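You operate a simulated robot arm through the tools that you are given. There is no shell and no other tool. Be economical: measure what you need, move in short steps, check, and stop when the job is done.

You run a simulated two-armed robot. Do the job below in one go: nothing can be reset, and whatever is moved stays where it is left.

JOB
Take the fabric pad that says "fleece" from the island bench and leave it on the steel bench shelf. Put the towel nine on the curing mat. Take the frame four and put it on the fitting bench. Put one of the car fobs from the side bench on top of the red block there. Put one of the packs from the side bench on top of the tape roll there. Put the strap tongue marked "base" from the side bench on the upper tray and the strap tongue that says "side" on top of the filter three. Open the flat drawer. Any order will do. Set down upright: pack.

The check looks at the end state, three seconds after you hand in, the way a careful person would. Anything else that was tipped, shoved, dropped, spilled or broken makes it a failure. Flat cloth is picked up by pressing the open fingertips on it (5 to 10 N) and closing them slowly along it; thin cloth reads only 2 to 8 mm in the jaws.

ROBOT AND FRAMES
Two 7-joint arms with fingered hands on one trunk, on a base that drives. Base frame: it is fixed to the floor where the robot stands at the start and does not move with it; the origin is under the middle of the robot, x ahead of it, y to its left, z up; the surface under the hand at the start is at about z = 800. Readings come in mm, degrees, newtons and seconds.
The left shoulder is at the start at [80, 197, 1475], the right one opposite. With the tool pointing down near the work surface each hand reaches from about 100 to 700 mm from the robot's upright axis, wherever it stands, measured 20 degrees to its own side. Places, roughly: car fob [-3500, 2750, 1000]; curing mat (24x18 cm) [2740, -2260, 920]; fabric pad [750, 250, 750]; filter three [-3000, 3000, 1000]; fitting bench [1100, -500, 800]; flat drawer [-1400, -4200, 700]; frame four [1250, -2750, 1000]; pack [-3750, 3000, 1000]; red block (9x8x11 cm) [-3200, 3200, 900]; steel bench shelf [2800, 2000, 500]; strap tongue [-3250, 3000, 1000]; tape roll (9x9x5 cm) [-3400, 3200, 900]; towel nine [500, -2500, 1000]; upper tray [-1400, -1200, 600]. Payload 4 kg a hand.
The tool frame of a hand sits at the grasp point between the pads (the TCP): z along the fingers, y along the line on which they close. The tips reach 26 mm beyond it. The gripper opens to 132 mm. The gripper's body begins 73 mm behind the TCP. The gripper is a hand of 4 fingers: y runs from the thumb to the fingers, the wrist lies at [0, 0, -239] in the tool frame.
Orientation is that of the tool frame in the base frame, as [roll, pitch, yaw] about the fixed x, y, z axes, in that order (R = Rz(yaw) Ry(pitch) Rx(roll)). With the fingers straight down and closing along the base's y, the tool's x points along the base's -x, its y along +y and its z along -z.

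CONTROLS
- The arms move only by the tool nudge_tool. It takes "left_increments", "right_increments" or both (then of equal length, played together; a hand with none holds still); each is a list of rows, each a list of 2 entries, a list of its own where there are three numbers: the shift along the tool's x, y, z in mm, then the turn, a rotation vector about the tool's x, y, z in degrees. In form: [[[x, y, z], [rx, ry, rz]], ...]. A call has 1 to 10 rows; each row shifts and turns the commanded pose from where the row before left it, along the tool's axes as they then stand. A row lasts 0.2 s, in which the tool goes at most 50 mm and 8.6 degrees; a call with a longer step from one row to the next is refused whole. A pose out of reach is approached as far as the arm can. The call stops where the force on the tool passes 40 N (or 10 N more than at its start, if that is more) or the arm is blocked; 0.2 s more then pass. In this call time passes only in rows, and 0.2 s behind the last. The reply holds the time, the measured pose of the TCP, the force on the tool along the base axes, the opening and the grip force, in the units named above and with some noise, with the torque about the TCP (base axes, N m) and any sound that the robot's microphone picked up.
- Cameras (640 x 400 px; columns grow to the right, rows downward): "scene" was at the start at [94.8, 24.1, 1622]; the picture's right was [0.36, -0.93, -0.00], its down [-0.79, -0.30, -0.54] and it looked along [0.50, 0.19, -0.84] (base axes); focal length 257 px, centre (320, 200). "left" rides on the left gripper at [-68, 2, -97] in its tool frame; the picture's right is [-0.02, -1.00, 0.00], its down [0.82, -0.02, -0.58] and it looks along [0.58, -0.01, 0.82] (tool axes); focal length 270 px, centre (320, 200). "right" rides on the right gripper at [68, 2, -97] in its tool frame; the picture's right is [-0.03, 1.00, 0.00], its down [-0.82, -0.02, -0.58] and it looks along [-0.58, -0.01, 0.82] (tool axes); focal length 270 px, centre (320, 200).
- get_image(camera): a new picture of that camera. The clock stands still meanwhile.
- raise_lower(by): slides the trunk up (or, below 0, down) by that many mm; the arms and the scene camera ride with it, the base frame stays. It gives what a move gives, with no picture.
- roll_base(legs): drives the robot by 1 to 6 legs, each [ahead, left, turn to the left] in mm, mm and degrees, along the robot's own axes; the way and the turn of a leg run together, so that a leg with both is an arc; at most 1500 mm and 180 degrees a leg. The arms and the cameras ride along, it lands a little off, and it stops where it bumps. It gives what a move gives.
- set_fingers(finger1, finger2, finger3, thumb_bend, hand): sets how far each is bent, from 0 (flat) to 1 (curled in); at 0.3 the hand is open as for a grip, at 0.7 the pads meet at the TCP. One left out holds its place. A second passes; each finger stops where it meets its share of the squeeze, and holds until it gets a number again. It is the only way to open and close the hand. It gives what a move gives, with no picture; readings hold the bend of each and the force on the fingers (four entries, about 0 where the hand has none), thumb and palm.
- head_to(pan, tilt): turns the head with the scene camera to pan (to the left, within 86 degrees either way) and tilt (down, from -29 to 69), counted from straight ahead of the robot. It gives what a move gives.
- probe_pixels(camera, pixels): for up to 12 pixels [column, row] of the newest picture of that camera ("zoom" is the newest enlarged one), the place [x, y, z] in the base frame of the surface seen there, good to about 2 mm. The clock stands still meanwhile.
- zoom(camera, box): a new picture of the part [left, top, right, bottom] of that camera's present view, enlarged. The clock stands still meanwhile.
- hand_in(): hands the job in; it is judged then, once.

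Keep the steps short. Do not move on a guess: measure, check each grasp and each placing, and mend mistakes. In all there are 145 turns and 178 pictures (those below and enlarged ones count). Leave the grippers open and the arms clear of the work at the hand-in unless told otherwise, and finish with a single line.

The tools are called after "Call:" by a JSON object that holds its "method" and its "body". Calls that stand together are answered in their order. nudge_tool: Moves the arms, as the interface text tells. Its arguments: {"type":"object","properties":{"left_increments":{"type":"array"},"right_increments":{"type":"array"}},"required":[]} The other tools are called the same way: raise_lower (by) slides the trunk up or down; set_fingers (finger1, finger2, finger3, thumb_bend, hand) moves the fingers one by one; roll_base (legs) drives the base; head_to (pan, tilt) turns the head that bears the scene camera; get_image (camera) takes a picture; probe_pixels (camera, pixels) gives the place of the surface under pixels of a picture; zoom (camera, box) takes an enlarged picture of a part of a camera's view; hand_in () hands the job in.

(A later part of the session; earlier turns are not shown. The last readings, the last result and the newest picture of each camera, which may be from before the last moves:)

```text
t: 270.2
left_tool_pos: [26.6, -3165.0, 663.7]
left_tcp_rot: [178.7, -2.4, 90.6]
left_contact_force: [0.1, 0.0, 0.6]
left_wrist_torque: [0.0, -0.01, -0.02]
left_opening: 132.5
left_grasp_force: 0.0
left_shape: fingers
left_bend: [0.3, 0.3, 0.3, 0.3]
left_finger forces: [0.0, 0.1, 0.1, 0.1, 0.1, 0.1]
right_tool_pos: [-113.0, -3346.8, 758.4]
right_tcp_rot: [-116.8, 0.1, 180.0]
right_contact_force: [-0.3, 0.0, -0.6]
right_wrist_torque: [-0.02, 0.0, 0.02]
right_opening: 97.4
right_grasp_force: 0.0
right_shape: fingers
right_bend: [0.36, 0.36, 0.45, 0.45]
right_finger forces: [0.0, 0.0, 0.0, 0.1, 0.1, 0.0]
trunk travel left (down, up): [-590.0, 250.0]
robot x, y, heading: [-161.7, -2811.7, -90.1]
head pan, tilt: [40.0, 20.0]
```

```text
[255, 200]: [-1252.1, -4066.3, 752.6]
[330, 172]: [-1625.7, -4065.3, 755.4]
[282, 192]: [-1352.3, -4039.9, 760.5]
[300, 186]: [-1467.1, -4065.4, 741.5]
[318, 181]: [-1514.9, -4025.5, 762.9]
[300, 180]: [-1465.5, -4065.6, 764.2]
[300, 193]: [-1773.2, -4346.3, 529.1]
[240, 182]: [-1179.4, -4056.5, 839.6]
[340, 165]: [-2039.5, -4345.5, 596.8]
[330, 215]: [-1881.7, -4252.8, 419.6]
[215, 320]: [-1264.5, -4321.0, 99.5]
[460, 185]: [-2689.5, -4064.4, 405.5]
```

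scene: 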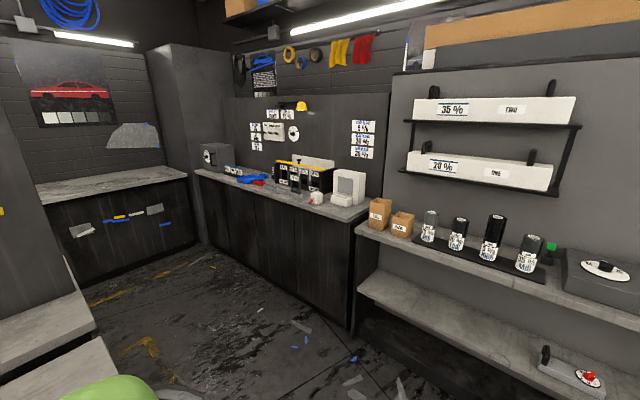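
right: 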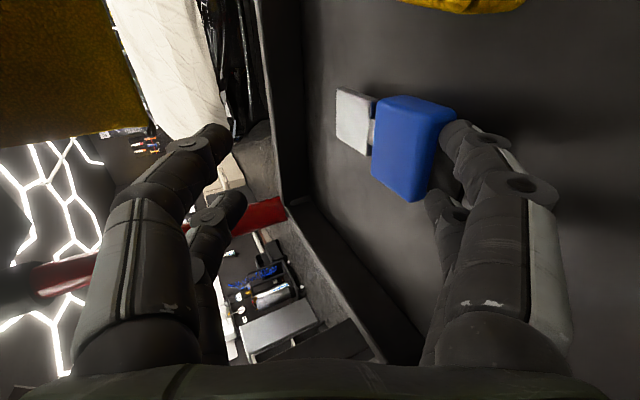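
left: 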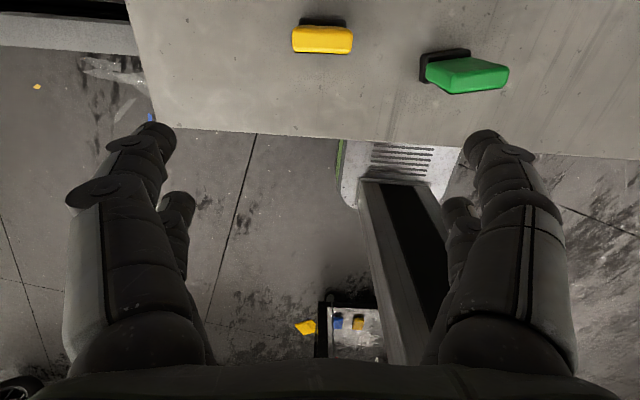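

The handle bar runs from x≈−1350 to −1520, y≈−4030, z≈758, on the drawer front at y=−4065. I'll set the right hand nearly horizontal with a vertical grip, half-closed, and drive so that it points at the bar from about 100 mm away.

Call:
{"method": "nudge_tool", "body": {"right_increments": [[[40, 0, 0], [0, 0, 0]], [[40, 0, 0], [0, 0, 0]], [[40, 0, 0], [7.3, 0, 0]], [[30, 0, 0], [7.3, 0, 0]], [[0, 0, 0], [7.3, 0, 0]]]}}

Call:
{"method": "set_fingers", "body": {"hand": "right", "finger1": 0.5, "finger2": 0.5, "finger3": 0.52, "thumb_bend": 0.52}}

Call:
{"method": "roll_base", "body": {"legs": [[435, 0, 0], [0, -1175, 0], [150, 0, 0]]}}

Call:
{"method": "head_to", "body": {"pan": -8, "tilt": 45}}

Call:
{"method": "get_image", "body": {"camera": "scene"}}

Call:
{"method": "get_image", "body": {"camera": "right"}}

```text
t: 271.4
left_tool_pos: [26.5, -3165.9, 662.5]
left_tcp_rot: [178.7, -2.5, 90.8]
left_contact_force: [0.2, -1.0, 0.1]
left_wrist_torque: [-0.01, 0.0, -0.03]
left_opening: 132.7
left_grasp_force: 0.1
left_shape: fingers
left_bend: [0.3, 0.3, 0.3, 0.3]
left_finger forces: [0.1, 0.0, 0.1, 0.0, 0.1, 0.1]
right_tool_pos: [-261.2, -3346.4, 759.1]
right_tcp_rot: [-95.1, 0.1, -179.9]
right_contact_force: [-0.7, 0.5, 0.2]
right_wrist_torque: [-0.01, 0.01, -0.03]
right_opening: 98.0
right_grasp_force: 0.1
right_shape: fingers
right_bend: [0.36, 0.36, 0.45, 0.45]
right_finger forces: [0.0, 0.1, 0.1, 0.1, 0.0, 0.0]
trunk travel left (down, up): [-590.0, 250.0]
robot x, y, heading: [-161.3, -2816.1, -89.9]
head pan, tilt: [40.0, 20.0]
```

```text
t: 272.4
left_tool_pos: [26.4, -3165.5, 662.9]
left_tcp_rot: [178.7, -2.5, 90.7]
left_contact_force: [-1.4, -0.5, -1.1]
left_wrist_torque: [-0.04, 0.01, 0.0]
left_opening: 132.9
left_grasp_force: 0.1
left_shape: fingers
left_bend: [0.3, 0.3, 0.3, 0.3]
left_finger forces: [0.0, 0.0, 0.0, 0.0, 0.0, 0.0]
right_tool_pos: [-262.7, -3346.8, 758.0]
right_tcp_rot: [-94.9, 0.1, -180.0]
right_contact_force: [-0.1, -0.6, -0.5]
right_wrist_torque: [0.02, -0.01, 0.01]
right_opening: 62.9
right_grasp_force: 0.0
right_shape: fingers
right_bend: [0.5, 0.5, 0.52, 0.52]
right_finger forces: [0.1, 0.0, 0.0, 0.0, 0.0, 0.0]
trunk travel left (down, up): [-590.0, 250.0]
robot x, y, heading: [-158.9, -2815.8, -89.9]
head pan, tilt: [40.0, 20.0]
```

```text
t: 281.5
left_tool_pos: [-1130.2, -3757.8, 663.9]
left_tcp_rot: [178.7, -2.4, 91.5]
left_contact_force: [0.5, 0.2, 0.4]
left_wrist_torque: [0.03, -0.03, -0.01]
left_opening: 132.7
left_grasp_force: 0.0
left_shape: fingers
left_bend: [0.3, 0.3, 0.3, 0.3]
left_finger forces: [0.1, 0.0, 0.1, 0.0, 0.1, 0.0]
right_tool_pos: [-1416.1, -3942.2, 760.3]
right_tcp_rot: [-94.8, 0.1, -179.2]
right_contact_force: [0.8, 0.0, -0.2]
right_wrist_torque: [-0.01, 0.01, -0.01]
right_opening: 63.5
right_grasp_force: 0.0
right_shape: fingers
right_bend: [0.5, 0.5, 0.52, 0.52]
right_finger forces: [0.0, 0.1, 0.0, 0.0, 0.0, 0.0]
trunk travel left (down, up): [-590.0, 250.0]
robot x, y, heading: [-1319.7, -3407.6, -89.3]
head pan, tilt: [40.0, 20.0]
```

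```text
t: 282.7
left_tool_pos: [-1130.7, -3757.1, 663.7]
left_tcp_rot: [178.7, -2.6, 91.6]
left_contact_force: [-0.3, -0.1, -0.5]
left_wrist_torque: [-0.02, -0.01, -0.01]
left_opening: 132.6
left_grasp_force: 0.0
left_shape: fingers
left_bend: [0.3, 0.3, 0.3, 0.3]
left_finger forces: [0.0, 0.0, 0.1, 0.1, 0.0, 0.0]
right_tool_pos: [-1415.8, -3943.9, 758.7]
right_tcp_rot: [-95.0, 0.1, -179.1]
right_contact_force: [0.2, -0.7, 0.2]
right_wrist_torque: [0.01, -0.01, 0.0]
right_opening: 63.0
right_grasp_force: 0.1
right_shape: fingers
right_bend: [0.5, 0.5, 0.52, 0.52]
right_finger forces: [0.1, 0.1, 0.0, 0.0, 0.1, 0.1]
trunk travel left (down, up): [-590.0, 250.0]
robot x, y, heading: [-1320.7, -3411.5, -89.1]
head pan, tilt: [-8.0, 45.0]
```

```text
78 pictures are left
```

scene: 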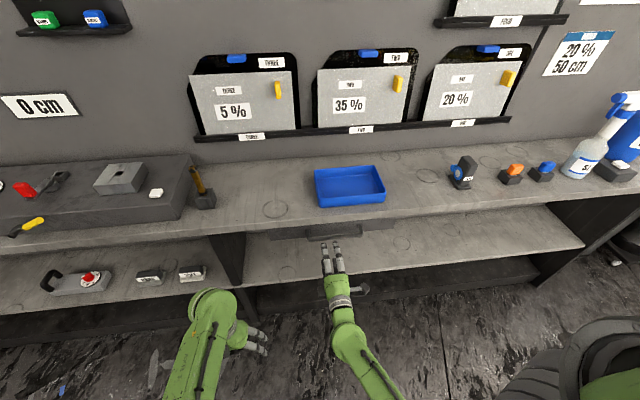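

```text
77 pictures are left
```

right: 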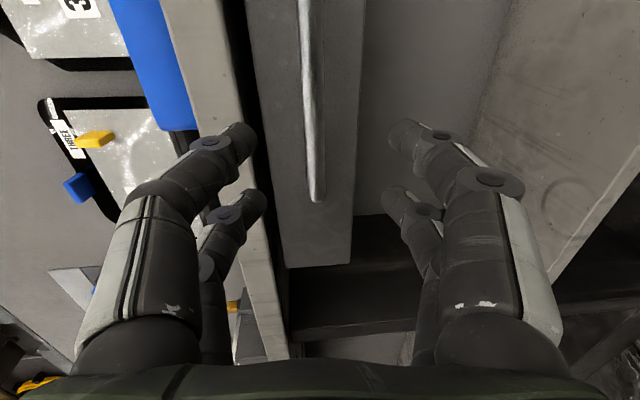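

Call:
{"method": "probe_pixels", "body": {"camera": "right", "pixels": [[304, 10], [305, 60], [308, 120], [313, 170], [317, 195], [280, 120], [345, 120], [250, 60], [285, 240], [345, 240]]}}

```text
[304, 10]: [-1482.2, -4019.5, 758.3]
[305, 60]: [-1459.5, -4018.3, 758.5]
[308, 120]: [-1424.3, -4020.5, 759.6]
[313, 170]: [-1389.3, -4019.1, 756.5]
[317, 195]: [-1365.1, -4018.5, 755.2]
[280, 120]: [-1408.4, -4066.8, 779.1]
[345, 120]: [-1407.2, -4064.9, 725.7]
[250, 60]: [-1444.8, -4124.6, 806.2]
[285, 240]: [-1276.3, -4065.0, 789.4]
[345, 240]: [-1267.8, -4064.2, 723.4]
```

The bar's centre is about (−1435,−4023,758). I'll advance onto it, close, and pull by driving back 250 mm.

Call:
{"method": "nudge_tool", "body": {"right_increments": [[[10, -3.5, 40], [0, 0, 0]], [[9, -3.5, 30], [0, 0, 0]], [[0, 0, 11], [0, 0, 0]]]}}

Call:
{"method": "set_fingers", "body": {"hand": "right", "finger1": 0.75, "finger2": 0.75, "finger3": 0.75, "thumb_bend": 0.75}}

Call:
{"method": "roll_base", "body": {"legs": [[-250, 0, 0]]}}

Call:
{"method": "get_image", "body": {"camera": "scene"}}

```text
t: 283.5
left_tool_pos: [-1130.6, -3758.2, 663.4]
left_tcp_rot: [178.7, -2.4, 91.6]
left_contact_force: [1.3, 0.1, 0.4]
left_wrist_torque: [-0.02, 0.02, 0.01]
left_opening: 132.6
left_grasp_force: 0.2
left_shape: fingers
left_bend: [0.3, 0.3, 0.3, 0.3]
left_finger forces: [0.0, 0.0, 0.1, 0.0, 0.0, 0.0]
right_tool_pos: [-1434.6, -4027.1, 758.1]
right_tcp_rot: [-94.9, 0.1, -179.1]
right_contact_force: [0.2, -0.5, 0.0]
right_wrist_torque: [-0.03, 0.02, -0.02]
right_opening: 63.0
right_grasp_force: 0.0
right_shape: fingers
right_bend: [0.5, 0.5, 0.52, 0.52]
right_finger forces: [0.0, 0.1, 0.0, 0.1, 0.0, 0.0]
trunk travel left (down, up): [-590.0, 250.0]
robot x, y, heading: [-1324.5, -3407.8, -89.3]
head pan, tilt: [-8.0, 45.0]
```

```text
t: 284.5
left_tool_pos: [-1130.8, -3757.2, 662.9]
left_tcp_rot: [178.8, -2.4, 91.6]
left_contact_force: [0.1, -0.1, 1.5]
left_wrist_torque: [-0.04, 0.0, 0.03]
left_opening: 132.4
left_grasp_force: 0.1
left_shape: fingers
left_bend: [0.3, 0.3, 0.3, 0.3]
left_finger forces: [0.0, 0.0, 0.1, 0.0, 0.1, 0.0]
right_tool_pos: [-1436.0, -4025.7, 757.7]
right_tcp_rot: [-94.9, 0.1, -179.1]
right_contact_force: [-0.6, 0.6, 0.7]
right_wrist_torque: [-0.02, -0.01, 0.0]
right_opening: 0.2
right_grasp_force: 0.1
right_shape: fingers
right_bend: [0.72, 0.73, 0.74, 0.73]
right_finger forces: [0.1, 0.1, 0.1, 0.0, 0.0, 0.1]
trunk travel left (down, up): [-590.0, 250.0]
robot x, y, heading: [-1321.9, -3407.5, -89.4]
head pan, tilt: [-8.0, 45.0]
```

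```text
t: 286.4
left_tool_pos: [-1136.4, -3515.6, 663.7]
left_tcp_rot: [178.7, -2.3, 91.3]
left_contact_force: [-0.6, -0.5, -0.6]
left_wrist_torque: [0.02, -0.03, 0.01]
left_opening: 132.9
left_grasp_force: 0.1
left_shape: fingers
left_bend: [0.3, 0.3, 0.3, 0.3]
left_finger forces: [0.0, 0.1, 0.0, 0.0, 0.1, 0.0]
right_tool_pos: [-1441.9, -3782.1, 758.5]
right_tcp_rot: [-94.8, 0.0, -179.4]
right_contact_force: [0.1, -0.3, 0.1]
right_wrist_torque: [0.01, 0.01, 0.0]
right_opening: 0.2
right_grasp_force: 0.1
right_shape: fingers
right_bend: [0.71, 0.7, 0.74, 0.74]
right_finger forces: [0.0, 0.0, 0.0, 0.0, 0.1, 0.0]
trunk travel left (down, up): [-590.0, 250.0]
robot x, y, heading: [-1323.2, -3170.8, -89.8]
head pan, tilt: [-8.0, 45.0]
stopped in leg 1: the robot was blocked; the commanded pose is now the measured one
```

```text
76 pictures are left
```

scene: 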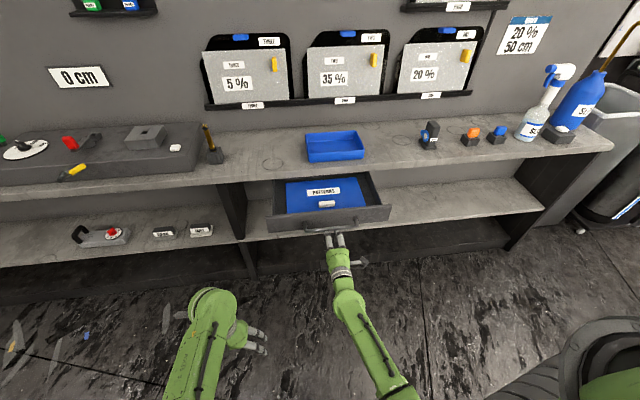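

The drawer came out and then the hand slipped off. I'll measure how far it's open.

Call:
{"method": "probe_pixels", "body": {"camera": "scene", "pixels": [[330, 217], [275, 222], [385, 212], [328, 228], [300, 232], [360, 222], [320, 190], [285, 180], [362, 175]]}}

Call:
{"method": "get_image", "body": {"camera": "right"}}

```text
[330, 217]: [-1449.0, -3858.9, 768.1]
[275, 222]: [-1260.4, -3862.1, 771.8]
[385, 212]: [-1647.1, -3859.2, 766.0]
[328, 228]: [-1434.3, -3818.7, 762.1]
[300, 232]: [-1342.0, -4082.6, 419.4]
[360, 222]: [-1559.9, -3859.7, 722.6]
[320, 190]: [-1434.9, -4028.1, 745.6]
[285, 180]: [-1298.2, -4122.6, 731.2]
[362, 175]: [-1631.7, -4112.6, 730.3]
```

```text
75 pictures are left
```

right: 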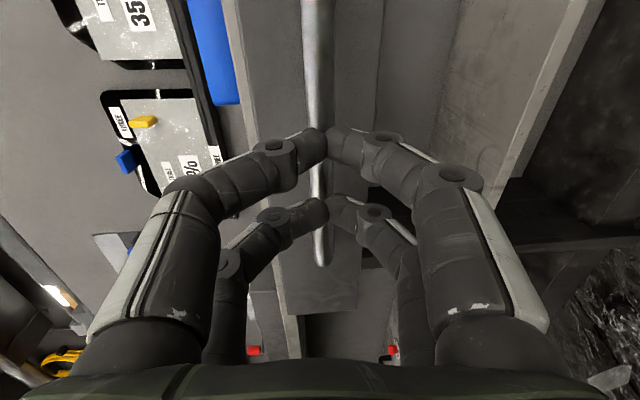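

The drawer front stands at y=−3859, open by 206 mm, at its stop (the base was blocked there). Next I'll back off, set the right hand pointing down and close in, drive back to x≈−170, raise the trunk and look east for the towel and frame.

Call:
{"method": "roll_base", "body": {"legs": [[-130, 0, 0]]}}

Call:
{"method": "nudge_tool", "body": {"right_increments": [[[0, 0, 0], [-8.5, 0, 0]], [[0, 0, 0], [-8.5, 0, 0]], [[0, 0, 0], [-8.5, 0, 0]], [[0, 0, 0], [-8.5, 0, 0]], [[0, 0, 0], [-8.5, 0, 0]], [[0, 0, 0], [-8.5, 0, 0]], [[0, 0, 0], [-8.5, 0, 0]], [[0, 0, 0], [-8.5, 0, 0]], [[0, 0, 0], [-8.5, 0, 0]], [[0, 0, 0], [-8.5, 0, 0]]]}}

Call:
{"method": "nudge_tool", "body": {"right_increments": [[[15, 45, 0], [0, 0, 0]], [[15, 45, 0], [0, 0, 0]], [[15, 45, 0], [0, 0, 0]], [[15, 45, 0], [0, 0, 0]], [[15, 45, 0], [0, 0, 0]]]}}

Call:
{"method": "set_fingers", "body": {"hand": "right", "finger1": 0.3, "finger2": 0.3, "finger3": 0.3, "thumb_bend": 0.3}}

Call:
{"method": "roll_base", "body": {"legs": [[0, 1100, 0]]}}

Call:
{"method": "raise_lower", "body": {"by": 250}}

Call:
{"method": "head_to", "body": {"pan": 86, "tilt": 30}}

Call:
{"method": "get_image", "body": {"camera": "scene"}}

```text
t: 287.1
left_tool_pos: [-1137.1, -3518.1, 664.5]
left_tcp_rot: [178.7, -2.3, 91.2]
left_contact_force: [0.6, 0.2, 0.3]
left_wrist_torque: [0.0, -0.02, -0.03]
left_opening: 132.8
left_grasp_force: 0.2
left_shape: fingers
left_bend: [0.3, 0.3, 0.3, 0.3]
left_finger forces: [0.1, 0.0, 0.1, 0.0, 0.1, 0.0]
right_tool_pos: [-1443.2, -3783.6, 758.1]
right_tcp_rot: [-94.9, 0.1, -179.5]
right_contact_force: [-0.2, -0.1, 0.3]
right_wrist_torque: [0.0, 0.02, 0.04]
right_opening: 0.0
right_grasp_force: 0.1
right_shape: fingers
right_bend: [0.71, 0.7, 0.74, 0.74]
right_finger forces: [0.1, 0.0, 0.1, 0.1, 0.0, 0.1]
trunk travel left (down, up): [-590.0, 250.0]
robot x, y, heading: [-1327.1, -3169.0, -89.8]
head pan, tilt: [-8.0, 45.0]
stopped in leg 1: the robot was blocked; the commanded pose is now the measured one
```

```text
t: 289.3
left_tool_pos: [-1136.9, -3517.2, 663.5]
left_tcp_rot: [178.6, -2.5, 91.2]
left_contact_force: [0.1, -0.5, 0.2]
left_wrist_torque: [0.06, 0.01, 0.01]
left_opening: 133.0
left_grasp_force: 0.0
left_shape: fingers
left_bend: [0.3, 0.3, 0.3, 0.3]
left_finger forces: [0.0, 0.0, 0.0, 0.1, 0.0, 0.1]
right_tool_pos: [-1440.9, -3781.8, 756.8]
right_tcp_rot: [179.9, 0.1, -179.6]
right_contact_force: [0.1, 0.4, -0.9]
right_wrist_torque: [0.0, 0.03, 0.0]
right_opening: 0.1
right_grasp_force: 0.1
right_shape: fingers
right_bend: [0.71, 0.7, 0.74, 0.74]
right_finger forces: [0.1, 0.0, 0.7, 0.1, 0.1, 0.0]
trunk travel left (down, up): [-590.0, 250.0]
robot x, y, heading: [-1325.7, -3167.4, -89.7]
head pan, tilt: [-8.0, 45.0]
```

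```text
t: 290.5
left_tool_pos: [-1136.4, -3516.5, 663.2]
left_tcp_rot: [178.7, -2.3, 91.3]
left_contact_force: [0.0, 0.8, -0.5]
left_wrist_torque: [0.0, 0.0, 0.05]
left_opening: 132.9
left_grasp_force: 0.0
left_shape: fingers
left_bend: [0.3, 0.3, 0.3, 0.3]
left_finger forces: [0.1, 0.0, 0.0, 0.1, 0.0, 0.1]
right_tool_pos: [-1520.0, -3557.5, 758.1]
right_tcp_rot: [-179.7, 0.0, -179.5]
right_contact_force: [0.3, -0.1, -0.7]
right_wrist_torque: [0.01, 0.0, 0.05]
right_opening: 0.0
right_grasp_force: 0.0
right_shape: fingers
right_bend: [0.71, 0.7, 0.74, 0.74]
right_finger forces: [0.0, 0.0, 0.1, 0.0, 0.0, 0.0]
trunk travel left (down, up): [-590.0, 250.0]
robot x, y, heading: [-1327.1, -3164.8, -89.5]
head pan, tilt: [-8.0, 45.0]
```

```text
t: 291.5
left_tool_pos: [-1136.4, -3518.1, 663.3]
left_tcp_rot: [178.7, -2.4, 91.2]
left_contact_force: [1.1, 0.9, -0.5]
left_wrist_torque: [0.02, 0.02, 0.06]
left_opening: 132.6
left_grasp_force: 0.1
left_shape: fingers
left_bend: [0.3, 0.3, 0.3, 0.3]
left_finger forces: [0.0, 0.0, 0.0, 0.0, 0.0, 0.0]
right_tool_pos: [-1519.5, -3557.5, 756.6]
right_tcp_rot: [-179.9, 0.0, -179.5]
right_contact_force: [-0.1, 0.1, -0.1]
right_wrist_torque: [0.04, -0.01, 0.0]
right_opening: 132.4
right_grasp_force: 0.2
right_shape: fingers
right_bend: [0.3, 0.3, 0.3, 0.3]
right_finger forces: [0.1, 0.0, 0.0, 0.1, 0.0, 0.1]
trunk travel left (down, up): [-590.0, 250.0]
robot x, y, heading: [-1324.3, -3168.5, -89.4]
head pan, tilt: [-8.0, 45.0]
```

```text
t: 292.6
left_tool_pos: [-1110.8, -3519.2, 664.4]
left_tcp_rot: [178.7, -2.4, 91.1]
left_contact_force: [-0.5, -0.1, -0.7]
left_wrist_torque: [-0.04, 0.0, 0.0]
left_opening: 132.8
left_grasp_force: 0.0
left_shape: fingers
left_bend: [0.3, 0.3, 0.3, 0.3]
left_finger forces: [0.0, 0.0, 0.0, 0.0, 0.1, 0.1]
right_tool_pos: [-1494.9, -3559.0, 756.2]
right_tcp_rot: [-179.9, 0.0, -179.5]
right_contact_force: [-0.3, 1.0, -0.1]
right_wrist_torque: [-0.04, -0.02, 0.0]
right_opening: 132.2
right_grasp_force: 0.1
right_shape: fingers
right_bend: [0.3, 0.3, 0.3, 0.3]
right_finger forces: [0.0, 0.0, 0.0, 0.0, 0.1, 0.1]
trunk travel left (down, up): [-590.0, 250.0]
robot x, y, heading: [-1299.7, -3167.8, -89.7]
head pan, tilt: [-8.0, 45.0]
stopped in leg 1: the robot was blocked; the commanded pose is now the measured one
```

```text
t: 295.2
left_tool_pos: [-1110.9, -3518.7, 913.7]
left_tcp_rot: [178.7, -2.5, 91.2]
left_contact_force: [0.4, -0.2, -0.2]
left_wrist_torque: [0.02, -0.03, 0.0]
left_opening: 132.8
left_grasp_force: 0.0
left_shape: fingers
left_bend: [0.3, 0.3, 0.3, 0.3]
left_finger forces: [0.0, 0.0, 0.0, 0.0, 0.0, 0.0]
right_tool_pos: [-1495.2, -3558.9, 1007.3]
right_tcp_rot: [-179.9, 0.1, -179.5]
right_contact_force: [-0.5, 0.3, 0.2]
right_wrist_torque: [0.0, 0.02, 0.01]
right_opening: 132.4
right_grasp_force: 0.1
right_shape: fingers
right_bend: [0.3, 0.3, 0.3, 0.3]
right_finger forces: [0.0, 0.0, 0.1, 0.0, 0.0, 0.0]
trunk travel left (down, up): [-840.0, 0.0]
robot x, y, heading: [-1299.3, -3168.2, -89.4]
head pan, tilt: [-8.0, 45.0]
```

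```text
t: 296.9
left_tool_pos: [-1110.8, -3518.8, 914.2]
left_tcp_rot: [178.7, -2.2, 91.2]
left_contact_force: [-0.2, 0.9, -0.4]
left_wrist_torque: [0.02, -0.02, 0.01]
left_opening: 132.7
left_grasp_force: 0.1
left_shape: fingers
left_bend: [0.3, 0.3, 0.3, 0.3]
left_finger forces: [0.0, 0.0, 0.0, 0.0, 0.0, 0.1]
right_tool_pos: [-1496.3, -3558.9, 1007.1]
right_tcp_rot: [-179.8, 0.0, -179.6]
right_contact_force: [0.5, 0.8, -1.0]
right_wrist_torque: [0.0, -0.01, 0.0]
right_opening: 132.6
right_grasp_force: 0.0
right_shape: fingers
right_bend: [0.3, 0.3, 0.3, 0.3]
right_finger forces: [0.0, 0.1, 0.0, 0.0, 0.0, 0.0]
trunk travel left (down, up): [-840.0, 0.0]
robot x, y, heading: [-1296.8, -3165.6, -89.5]
head pan, tilt: [85.9, 30.0]
```

```text
74 pictures are left
```

scene: 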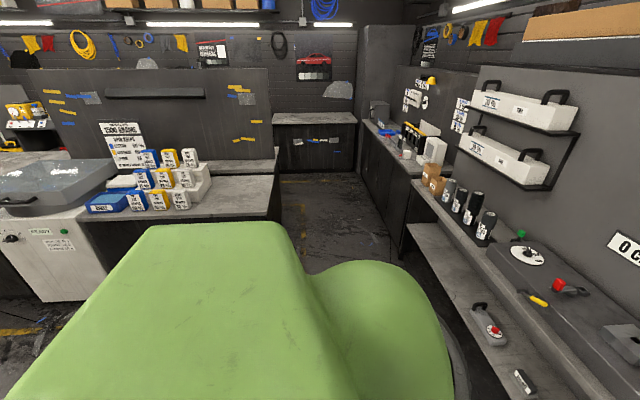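

The base had bumped the table behind me (y≈−2950), so I must go forward before strafing. I'll move 70 mm ahead, then left to x≈−150, and look east in detail.

Call:
{"method": "roll_base", "body": {"legs": [[80, 0, 0], [0, 1150, 0]]}}

Call:
{"method": "head_to", "body": {"pan": 86, "tilt": 25}}

Call:
{"method": "get_image", "body": {"camera": "scene"}}

Call:
{"method": "zoom", "body": {"camera": "scene", "box": [0, 80, 320, 280]}}

```text
t: 303.4
left_tool_pos: [26.1, -3596.4, 913.0]
left_tcp_rot: [178.6, -2.3, 90.8]
left_contact_force: [-0.1, 0.5, -1.1]
left_wrist_torque: [0.0, 0.02, -0.05]
left_opening: 132.7
left_grasp_force: 0.1
left_shape: fingers
left_bend: [0.3, 0.3, 0.3, 0.3]
left_finger forces: [0.0, 0.0, 0.0, 0.1, 0.1, 0.0]
right_tool_pos: [-357.0, -3634.1, 1006.6]
right_tcp_rot: [-179.8, 0.1, -179.8]
right_contact_force: [-0.9, -0.3, 0.4]
right_wrist_torque: [0.01, -0.01, 0.01]
right_opening: 132.5
right_grasp_force: 0.0
right_shape: fingers
right_bend: [0.3, 0.3, 0.3, 0.3]
right_finger forces: [0.0, 0.0, 0.0, 0.0, 0.0, 0.1]
trunk travel left (down, up): [-840.0, 0.0]
robot x, y, heading: [-157.2, -3244.9, -89.8]
head pan, tilt: [85.9, 30.0]
```

```text
t: 304.0
left_tool_pos: [26.8, -3596.2, 914.8]
left_tcp_rot: [178.6, -2.3, 90.9]
left_contact_force: [1.4, -0.4, -0.2]
left_wrist_torque: [0.0, 0.01, 0.0]
left_opening: 132.6
left_grasp_force: 0.0
left_shape: fingers
left_bend: [0.3, 0.3, 0.3, 0.3]
left_finger forces: [0.0, 0.1, 0.0, 0.0, 0.0, 0.1]
right_tool_pos: [-357.4, -3634.0, 1007.2]
right_tcp_rot: [-179.8, 0.0, -179.9]
right_contact_force: [1.2, 0.5, 0.6]
right_wrist_torque: [0.02, -0.02, -0.03]
right_opening: 132.5
right_grasp_force: 0.1
right_shape: fingers
right_bend: [0.3, 0.3, 0.3, 0.3]
right_finger forces: [0.0, 0.0, 0.1, 0.1, 0.0, 0.1]
trunk travel left (down, up): [-840.0, 0.0]
robot x, y, heading: [-156.7, -3247.8, -90.1]
head pan, tilt: [85.9, 25.0]
```

```text
73 pictures are left
```

scene: 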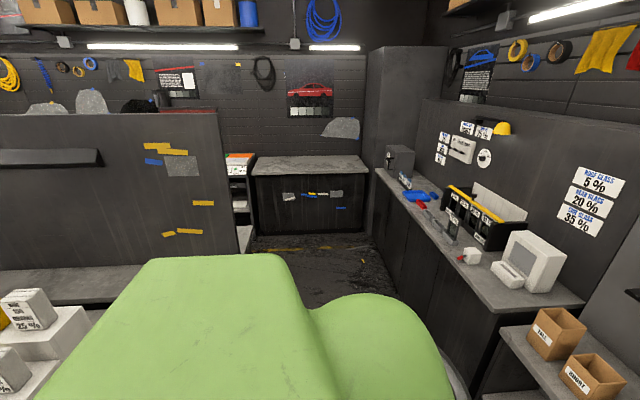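

```text
2.00 times, centred on (160, 180) of scene
```

zoom: 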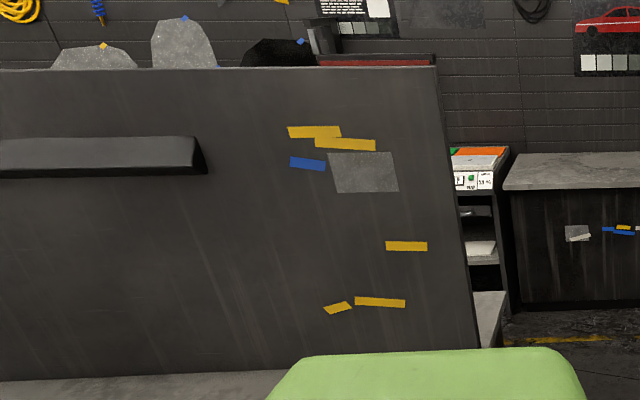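

The towel bench lies to the north-east. I'll turn here to face +y, back 100 mm, strafe right to x≈350, and look.

Call:
{"method": "roll_base", "body": {"legs": [[0, 0, 180], [-100, 0, 0], [0, -500, 0]]}}

Call:
{"method": "head_to", "body": {"pan": -10, "tilt": 35}}

Call:
{"method": "get_image", "body": {"camera": "scene"}}

Call:
{"method": "zoom", "body": {"camera": "scene", "box": [160, 100, 480, 300]}}

```text
t: 315.1
left_tool_pos: [135.8, -2976.9, 913.3]
left_tcp_rot: [178.9, -2.2, -86.1]
left_contact_force: [0.6, 0.5, -0.1]
left_wrist_torque: [-0.02, 0.03, 0.01]
left_opening: 132.9
left_grasp_force: 0.0
left_shape: fingers
left_bend: [0.3, 0.3, 0.3, 0.3]
left_finger forces: [0.0, 0.1, 0.0, 0.1, 0.0, 0.1]
right_tool_pos: [518.5, -2918.4, 1007.4]
right_tcp_rot: [-179.9, -0.2, 3.1]
right_contact_force: [0.3, -0.2, -0.1]
right_wrist_torque: [-0.02, -0.02, -0.01]
right_opening: 132.5
right_grasp_force: 0.1
right_shape: fingers
right_bend: [0.3, 0.3, 0.3, 0.3]
right_finger forces: [0.1, 0.2, 0.0, 0.0, 0.1, 0.0]
trunk travel left (down, up): [-840.0, 0.0]
robot x, y, heading: [346.4, -3318.1, 93.0]
head pan, tilt: [85.9, 25.0]
```

```text
t: 316.9
left_tool_pos: [137.2, -2977.2, 913.6]
left_tcp_rot: [178.7, -2.2, -86.1]
left_contact_force: [-0.6, -0.4, -0.8]
left_wrist_torque: [0.02, 0.01, 0.0]
left_opening: 132.5
left_grasp_force: 0.0
left_shape: fingers
left_bend: [0.3, 0.3, 0.3, 0.3]
left_finger forces: [0.0, 0.1, 0.0, 0.0, 0.1, 0.0]
right_tool_pos: [520.8, -2919.6, 1006.7]
right_tcp_rot: [-179.7, 0.0, 3.1]
right_contact_force: [0.7, -0.5, 0.4]
right_wrist_torque: [-0.03, 0.01, 0.01]
right_opening: 132.4
right_grasp_force: 0.1
right_shape: fingers
right_bend: [0.3, 0.3, 0.3, 0.3]
right_finger forces: [0.1, 0.0, 0.0, 0.2, 0.1, 0.0]
trunk travel left (down, up): [-840.0, 0.0]
robot x, y, heading: [342.8, -3317.7, 92.8]
head pan, tilt: [-10.0, 35.0]
```

```text
71 pictures are left
```

scene: 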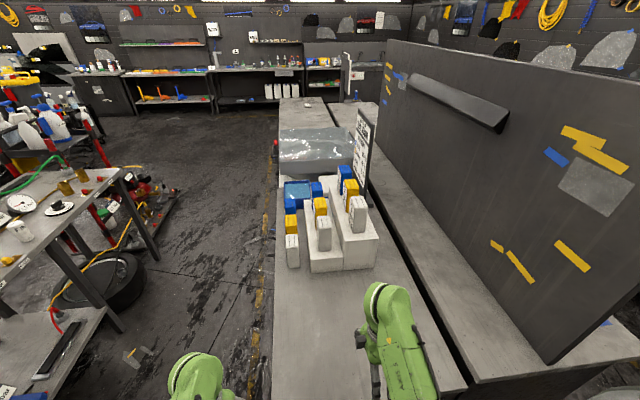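

```text
2.00 times, centred on (320, 200) of scene
```

zoom: 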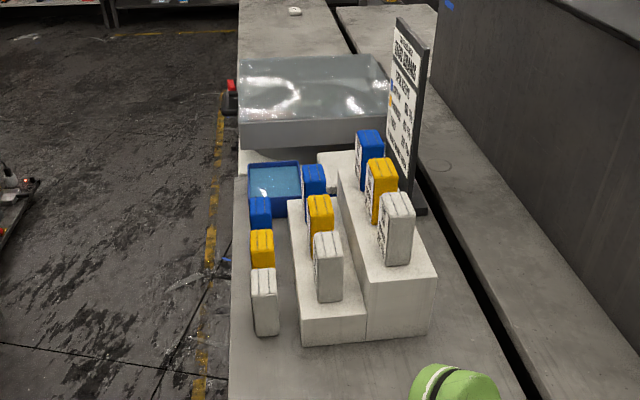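

The towels are the nine folded blocks on the stepped white risers, labels facing west (−x). I'll drive round to the west side, about (−250,−2400) facing +x, and read the labels.

Call:
{"method": "roll_base", "body": {"legs": [[0, 600, -3], [920, 0, 0], [0, 0, -90]]}}

Call:
{"method": "head_to", "body": {"pan": 0, "tilt": 40}}

Call:
{"method": "get_image", "body": {"camera": "scene"}}

Call:
{"method": "zoom", "body": {"camera": "scene", "box": [220, 130, 440, 270]}}

```text
t: 328.5
left_tool_pos: [79.3, -2231.9, 915.0]
left_tcp_rot: [178.7, -2.3, -179.0]
left_contact_force: [0.0, 0.8, -0.1]
left_wrist_torque: [0.02, -0.03, 0.01]
left_opening: 132.6
left_grasp_force: 0.1
left_shape: fingers
left_bend: [0.3, 0.3, 0.3, 0.3]
left_finger forces: [0.0, 0.0, 0.0, 0.1, 0.0, 0.0]
right_tool_pos: [117.3, -2616.2, 1008.2]
right_tcp_rot: [-179.8, -0.1, -89.8]
right_contact_force: [-0.2, -0.3, -0.3]
right_wrist_torque: [0.0, -0.03, 0.0]
right_opening: 132.3
right_grasp_force: 0.1
right_shape: fingers
right_bend: [0.3, 0.3, 0.3, 0.3]
right_finger forces: [0.1, 0.0, 0.1, 0.0, 0.0, 0.0]
trunk travel left (down, up): [-840.0, 0.0]
robot x, y, heading: [-272.3, -2421.8, -0.1]
head pan, tilt: [-10.0, 35.0]
```

```text
t: 329.2
left_tool_pos: [79.9, -2232.6, 914.3]
left_tcp_rot: [178.6, -2.3, -179.0]
left_contact_force: [0.3, -0.3, 0.7]
left_wrist_torque: [0.01, -0.01, 0.01]
left_opening: 132.7
left_grasp_force: 0.0
left_shape: fingers
left_bend: [0.3, 0.3, 0.3, 0.3]
left_finger forces: [0.0, 0.0, 0.0, 0.0, 0.0, 0.0]
right_tool_pos: [118.9, -2617.6, 1008.1]
right_tcp_rot: [-179.9, 0.0, -89.8]
right_contact_force: [-0.3, -1.3, 0.8]
right_wrist_torque: [-0.02, 0.03, -0.02]
right_opening: 132.4
right_grasp_force: 0.0
right_shape: fingers
right_bend: [0.3, 0.3, 0.3, 0.3]
right_finger forces: [0.0, 0.0, 0.1, 0.0, 0.1, 0.0]
trunk travel left (down, up): [-840.0, 0.0]
robot x, y, heading: [-270.2, -2422.7, -0.1]
head pan, tilt: [0.0, 40.0]
```

```text
69 pictures are left
```

scene: 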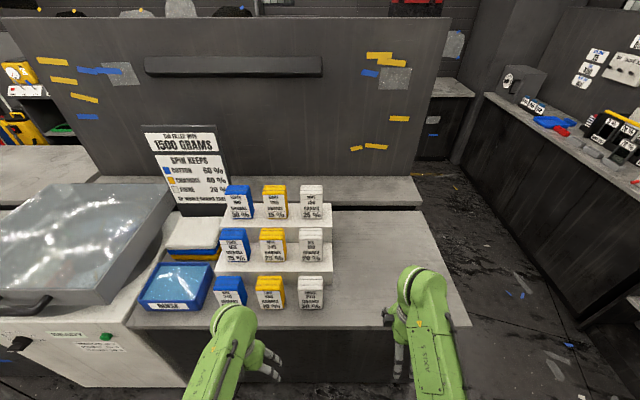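

```text
2.86 times, centred on (330, 200) of scene
```

zoom: 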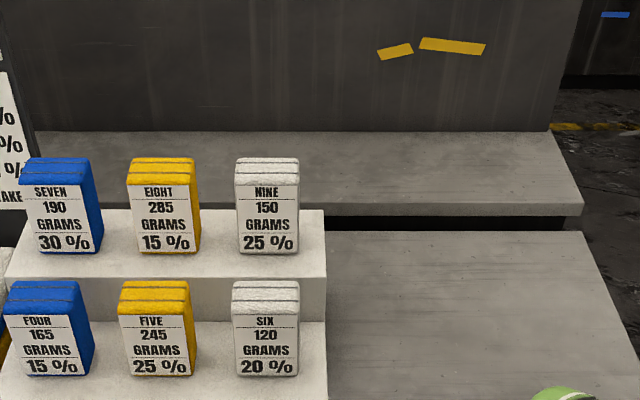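

Towel NINE is the white one, top right, at (267,205) in the enlargement. I'll measure it.

Call:
{"method": "probe_pixels", "body": {"camera": "zoom", "pixels": [[240, 160], [294, 160], [240, 182], [294, 182], [267, 170], [240, 250], [296, 250], [267, 225], [130, 182], [195, 165], [310, 250], [267, 160]]}}

Call:
{"method": "probe_pixels", "body": {"camera": "scene", "pixels": [[380, 315], [400, 250], [330, 325], [440, 215]]}}

```text
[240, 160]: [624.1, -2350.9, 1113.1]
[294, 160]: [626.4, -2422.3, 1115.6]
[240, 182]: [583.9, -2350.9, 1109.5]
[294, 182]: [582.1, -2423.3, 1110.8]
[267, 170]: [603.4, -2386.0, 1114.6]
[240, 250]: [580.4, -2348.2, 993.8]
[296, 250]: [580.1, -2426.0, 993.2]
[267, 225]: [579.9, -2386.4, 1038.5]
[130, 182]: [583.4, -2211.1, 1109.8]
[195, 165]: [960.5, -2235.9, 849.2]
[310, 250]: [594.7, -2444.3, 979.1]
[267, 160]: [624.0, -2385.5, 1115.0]
```

```text
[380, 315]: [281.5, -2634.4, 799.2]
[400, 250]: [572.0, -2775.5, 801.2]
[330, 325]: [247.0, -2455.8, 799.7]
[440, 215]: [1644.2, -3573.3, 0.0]
```

Towel nine: x 580–628, y −2350…−2425, z 979–1115. I'll tuck the left hand back and down, drive in 240 mm, then raise the right hand and bring it over the towel.

Call:
{"method": "nudge_tool", "body": {"left_increments": [[[40, 0, 20], [0, 0, 0]], [[40, 0, 35], [0, 0, 0]], [[40, 0, 35], [0, 0, 0]], [[40, 0, 35], [0, 0, 0]]]}}

Call:
{"method": "roll_base", "body": {"legs": [[240, 0, 0]]}}

Call:
{"method": "nudge_tool", "body": {"right_increments": [[[0, -30, -34], [0, 0, 0]], [[0, -30, -34], [0, 0, 0]], [[0, -30, -34], [0, 0, 0]], [[0, -30, -34], [0, 0, 0]], [[0, -30, -34], [0, 0, 0]], [[-45, -18, 0], [0, 0, 0]], [[-45, -18, 0], [0, 0, 0]], [[-45, -18, 0], [0, 0, 0]], [[-45, -18, 0], [0, 0, 0]], [[-45, -18, 0], [0, 0, 0]]]}}

Call:
{"method": "get_image", "body": {"camera": "right"}}

```text
refused: row 2 steps farther than a row can; nothing moved
```

```text
t: 331.0
left_tool_pos: [316.4, -2230.0, 915.5]
left_tcp_rot: [178.7, -2.2, -178.9]
left_contact_force: [0.5, 0.5, -0.2]
left_wrist_torque: [0.02, -0.02, 0.01]
left_opening: 132.7
left_grasp_force: 0.4
left_shape: fingers
left_bend: [0.3, 0.3, 0.3, 0.3]
left_finger forces: [0.2, 0.1, 0.0, 0.0, 0.0, 0.0]
right_tool_pos: [355.0, -2614.7, 1008.3]
right_tcp_rot: [-179.6, 0.0, -89.6]
right_contact_force: [-0.7, 0.2, -0.3]
right_wrist_torque: [0.04, -0.04, 0.02]
right_opening: 132.6
right_grasp_force: 0.1
right_shape: fingers
right_bend: [0.3, 0.3, 0.3, 0.3]
right_finger forces: [0.1, 0.0, 0.1, 0.1, 0.0, 0.1]
trunk travel left (down, up): [-840.0, 0.0]
robot x, y, heading: [-29.9, -2417.7, 0.5]
head pan, tilt: [0.0, 40.0]
```

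```text
t: 333.2
left_tool_pos: [319.1, -2229.8, 914.5]
left_tcp_rot: [178.8, -2.3, -178.8]
left_contact_force: [-0.2, -1.6, 0.6]
left_wrist_torque: [0.03, 0.02, -0.05]
left_opening: 131.9
left_grasp_force: 1.0
left_shape: fingers
left_bend: [0.31, 0.3, 0.3, 0.3]
left_finger forces: [1.2, 0.5, 0.0, 0.1, 0.0, 0.1]
right_tool_pos: [598.4, -2383.0, 1174.9]
right_tcp_rot: [-179.8, 0.0, -89.6]
right_contact_force: [-0.4, 0.4, -1.1]
right_wrist_torque: [-0.03, 0.01, 0.02]
right_opening: 132.7
right_grasp_force: 0.0
right_shape: fingers
right_bend: [0.3, 0.3, 0.3, 0.3]
right_finger forces: [0.0, 0.1, 0.0, 0.0, 0.0, 0.0]
trunk travel left (down, up): [-840.0, 0.0]
robot x, y, heading: [-29.0, -2418.0, 0.4]
head pan, tilt: [0.0, 40.0]
```

```text
67 pictures are left
```

right: 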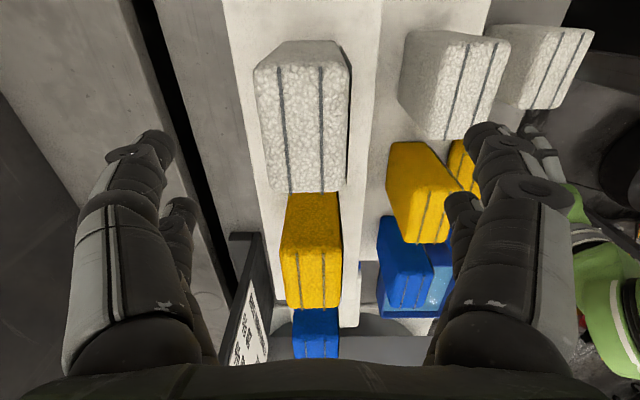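

My left-hand row was too long and was refused, so the left hand came up against the front row of towels with about 1 N. I'll check it with pictures, and at the same time lower the right hand on towel nine and grip it.

Call:
{"method": "get_image", "body": {"camera": "left"}}

Call:
{"method": "get_image", "body": {"camera": "scene"}}

Call:
{"method": "nudge_tool", "body": {"right_increments": [[[4, -5.5, 25], [0, 0, 0]], [[0, 0, 35], [0, 0, 0]], [[0, 0, 35], [0, 0, 0]]]}}

Call:
{"method": "set_fingers", "body": {"hand": "right", "finger1": 0.68, "finger2": 0.68, "finger3": 0.68, "thumb_bend": 0.68}}

Call:
{"method": "get_image", "body": {"camera": "right"}}

```text
66 pictures are left
```

left: 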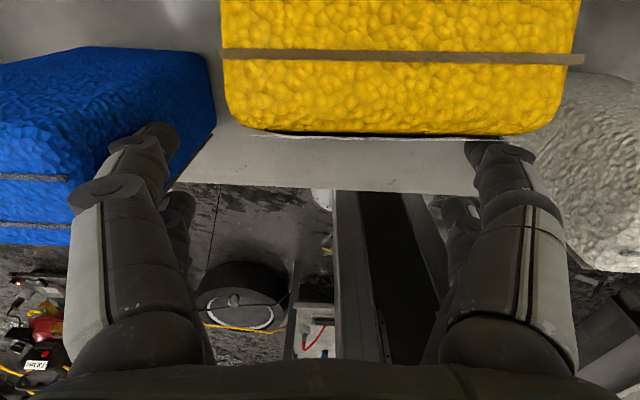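

```text
65 pictures are left
```

scene: 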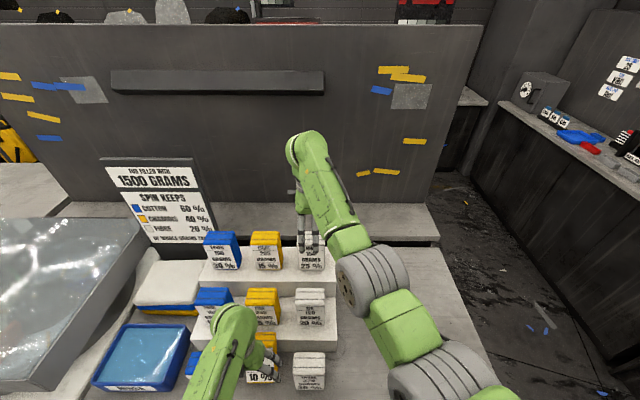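

```text
t: 334.0
left_tool_pos: [318.9, -2230.2, 913.5]
left_tcp_rot: [178.7, -2.4, -178.8]
left_contact_force: [-0.2, -0.2, -0.2]
left_wrist_torque: [0.07, -0.06, 0.03]
left_opening: 132.5
left_grasp_force: 0.1
left_shape: fingers
left_bend: [0.3, 0.3, 0.3, 0.3]
left_finger forces: [0.0, 0.0, 0.1, 0.1, 0.0, 0.1]
right_tool_pos: [603.4, -2389.2, 1081.0]
right_tcp_rot: [-179.8, 0.1, -89.6]
right_contact_force: [0.6, -0.4, -0.4]
right_wrist_torque: [-0.02, 0.01, -0.02]
right_opening: 132.7
right_grasp_force: 0.1
right_shape: fingers
right_bend: [0.3, 0.3, 0.3, 0.3]
right_finger forces: [0.0, 0.0, 0.0, 0.1, 0.0, 0.1]
trunk travel left (down, up): [-840.0, 0.0]
robot x, y, heading: [-30.5, -2418.8, 0.1]
head pan, tilt: [0.0, 40.0]
```

```text
t: 335.0
left_tool_pos: [320.6, -2231.3, 913.1]
left_tcp_rot: [178.7, -2.4, -178.8]
left_contact_force: [0.3, 0.2, -0.3]
left_wrist_torque: [0.0, 0.02, 0.03]
left_opening: 132.7
left_grasp_force: 0.1
left_shape: fingers
left_bend: [0.3, 0.3, 0.3, 0.3]
left_finger forces: [0.0, 0.0, 0.0, 0.0, 0.0, 0.0]
right_tool_pos: [603.8, -2390.9, 1080.9]
right_tcp_rot: [-179.9, 0.0, -89.6]
right_contact_force: [0.3, -2.0, 1.2]
right_wrist_torque: [-0.03, 0.02, 0.0]
right_opening: 50.5
right_grasp_force: 22.1
right_shape: fingers
right_bend: [0.54, 0.54, 0.55, 0.6]
right_finger forces: [11.0, 10.9, 8.7, 0.1, 13.9, 0.1]
trunk travel left (down, up): [-840.0, 0.0]
robot x, y, heading: [-31.5, -2418.5, 0.2]
head pan, tilt: [0.0, 40.0]
```

```text
64 pictures are left
```

right: 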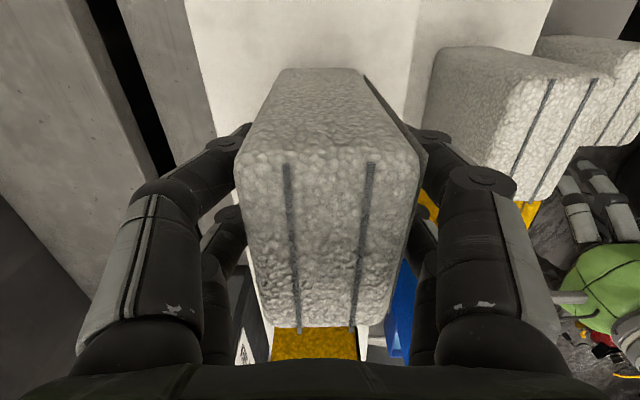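

All towels stand; the left fingers just straddle the front one, and towel nine is gripped at 22 N. I'll lift it, back straight out, pull the hand in, then drive round the south end to the east aisle and look.

Call:
{"method": "nudge_tool", "body": {"right_increments": [[[0, 0, -20], [0, 0, 0]], [[0, 0, -40], [0, 0, 0]], [[0, 0, -40], [0, 0, 0]]]}}

Call:
{"method": "roll_base", "body": {"legs": [[-350, 0, 0]]}}

Call:
{"method": "nudge_tool", "body": {"right_increments": [[[25, 30, 20], [0, 0, 0]], [[25, 30, 20], [0, 0, 0]], [[25, 30, 20], [0, 0, 0]], [[25, 30, 20], [0, 0, 0]], [[25, 30, 20], [0, 0, 0]]]}}

Call:
{"method": "get_image", "body": {"camera": "scene"}}

Call:
{"method": "roll_base", "body": {"legs": [[0, 0, -90], [950, 0, 0], [0, 0, 90], [1400, 0, 0]]}}

Call:
{"method": "head_to", "body": {"pan": 30, "tilt": 25}}

Call:
{"method": "get_image", "body": {"camera": "scene"}}

```text
t: 335.8
left_tool_pos: [318.7, -2229.3, 913.5]
left_tcp_rot: [178.6, -2.3, -178.8]
left_contact_force: [0.7, 0.1, 0.2]
left_wrist_torque: [0.02, -0.01, 0.01]
left_opening: 132.6
left_grasp_force: 0.1
left_shape: fingers
left_bend: [0.3, 0.3, 0.3, 0.3]
left_finger forces: [0.2, 0.0, 0.0, 0.0, 0.0, 0.0]
right_tool_pos: [603.5, -2389.8, 1182.8]
right_tcp_rot: [-179.9, 0.0, -89.6]
right_contact_force: [0.0, -0.1, -3.3]
right_wrist_torque: [-0.02, -0.02, 0.0]
right_opening: 50.1
right_grasp_force: 21.6
right_shape: fingers
right_bend: [0.54, 0.54, 0.55, 0.61]
right_finger forces: [11.0, 10.8, 8.7, 0.0, 13.2, 0.0]
trunk travel left (down, up): [-840.0, 0.0]
robot x, y, heading: [-33.3, -2417.2, 0.3]
head pan, tilt: [0.0, 40.0]
```

```text
t: 338.1
left_tool_pos: [-30.9, -2232.3, 911.6]
left_tcp_rot: [178.7, -2.5, -178.9]
left_contact_force: [0.3, 0.3, -0.6]
left_wrist_torque: [-0.02, 0.02, -0.03]
left_opening: 132.5
left_grasp_force: 0.0
left_shape: fingers
left_bend: [0.3, 0.3, 0.3, 0.3]
left_finger forces: [0.0, 0.0, 0.0, 0.0, 0.0, 0.0]
right_tool_pos: [254.8, -2393.7, 1181.2]
right_tcp_rot: [179.9, 0.0, -89.6]
right_contact_force: [0.3, -0.5, -2.5]
right_wrist_torque: [0.0, 0.04, 0.0]
right_opening: 50.4
right_grasp_force: 22.1
right_shape: fingers
right_bend: [0.54, 0.54, 0.55, 0.61]
right_finger forces: [10.9, 10.8, 8.6, 0.0, 13.3, 0.0]
trunk travel left (down, up): [-840.0, 0.0]
robot x, y, heading: [-379.7, -2420.4, 0.2]
head pan, tilt: [0.0, 40.0]
```

```text
t: 339.3
left_tool_pos: [-34.0, -2231.4, 914.3]
left_tcp_rot: [178.6, -2.4, -178.8]
left_contact_force: [-0.2, 0.4, -1.2]
left_wrist_torque: [0.03, 0.0, 0.04]
left_opening: 132.9
left_grasp_force: 0.0
left_shape: fingers
left_bend: [0.3, 0.3, 0.3, 0.3]
left_finger forces: [0.0, 0.0, 0.0, 0.1, 0.0, 0.0]
right_tool_pos: [99.0, -2521.0, 1082.3]
right_tcp_rot: [-179.8, 0.2, -89.6]
right_contact_force: [-0.7, -0.6, -2.8]
right_wrist_torque: [0.0, -0.03, 0.0]
right_opening: 50.0
right_grasp_force: 21.3
right_shape: fingers
right_bend: [0.54, 0.54, 0.55, 0.61]
right_finger forces: [11.0, 10.8, 8.6, 0.0, 13.2, 0.0]
trunk travel left (down, up): [-840.0, 0.0]
robot x, y, heading: [-387.3, -2417.2, 0.1]
head pan, tilt: [0.0, 40.0]
```

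```text
63 pictures are left
```

scene: 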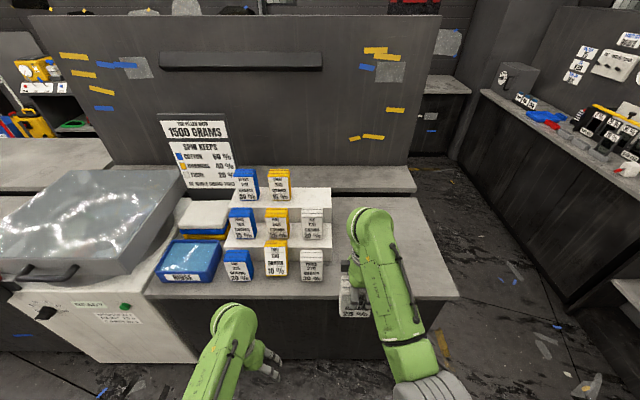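

```text
t: 358.6
left_tool_pos: [1382.8, -3168.9, 913.3]
left_tcp_rot: [178.7, -2.3, -178.1]
left_contact_force: [-0.5, 0.1, 0.6]
left_wrist_torque: [0.01, -0.02, -0.02]
left_opening: 132.8
left_grasp_force: 0.0
left_shape: fingers
left_bend: [0.3, 0.3, 0.3, 0.3]
left_finger forces: [0.0, 0.0, 0.0, 0.0, 0.1, 0.0]
right_tool_pos: [1521.4, -3453.6, 1081.0]
right_tcp_rot: [-179.8, -0.1, -88.8]
right_contact_force: [-0.7, -0.6, -2.2]
right_wrist_torque: [0.02, 0.02, 0.0]
right_opening: 49.7
right_grasp_force: 21.1
right_shape: fingers
right_bend: [0.54, 0.54, 0.56, 0.61]
right_finger forces: [10.6, 10.3, 8.3, 0.0, 12.5, 0.0]
trunk travel left (down, up): [-840.0, 0.0]
robot x, y, heading: [1036.1, -3359.2, 1.1]
head pan, tilt: [0.0, 40.0]
```

```text
t: 359.5
left_tool_pos: [1384.3, -3169.0, 914.5]
left_tcp_rot: [178.7, -2.4, -178.1]
left_contact_force: [0.6, -0.4, 0.0]
left_wrist_torque: [0.01, -0.02, -0.02]
left_opening: 132.9
left_grasp_force: 0.0
left_shape: fingers
left_bend: [0.3, 0.3, 0.3, 0.3]
left_finger forces: [0.0, 0.1, 0.0, 0.0, 0.1, 0.1]
right_tool_pos: [1521.6, -3452.8, 1081.4]
right_tcp_rot: [-179.9, 0.1, -88.9]
right_contact_force: [-0.6, -0.5, -1.9]
right_wrist_torque: [-0.02, -0.01, 0.0]
right_opening: 49.5
right_grasp_force: 20.3
right_shape: fingers
right_bend: [0.54, 0.54, 0.56, 0.61]
right_finger forces: [10.6, 10.4, 8.2, 0.0, 12.6, 0.0]
trunk travel left (down, up): [-840.0, 0.0]
robot x, y, heading: [1036.2, -3359.1, 1.0]
head pan, tilt: [30.0, 25.0]
```

```text
62 pictures are left
```

scene: 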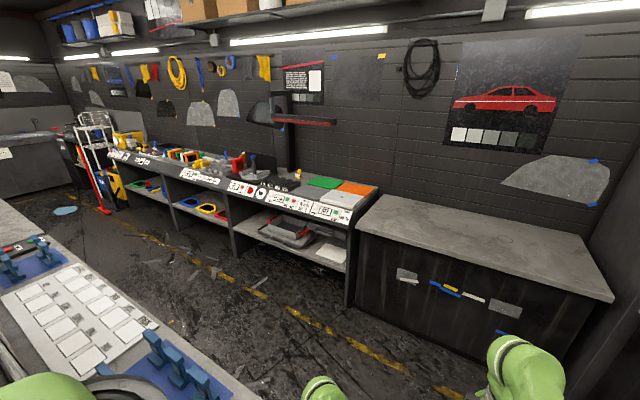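

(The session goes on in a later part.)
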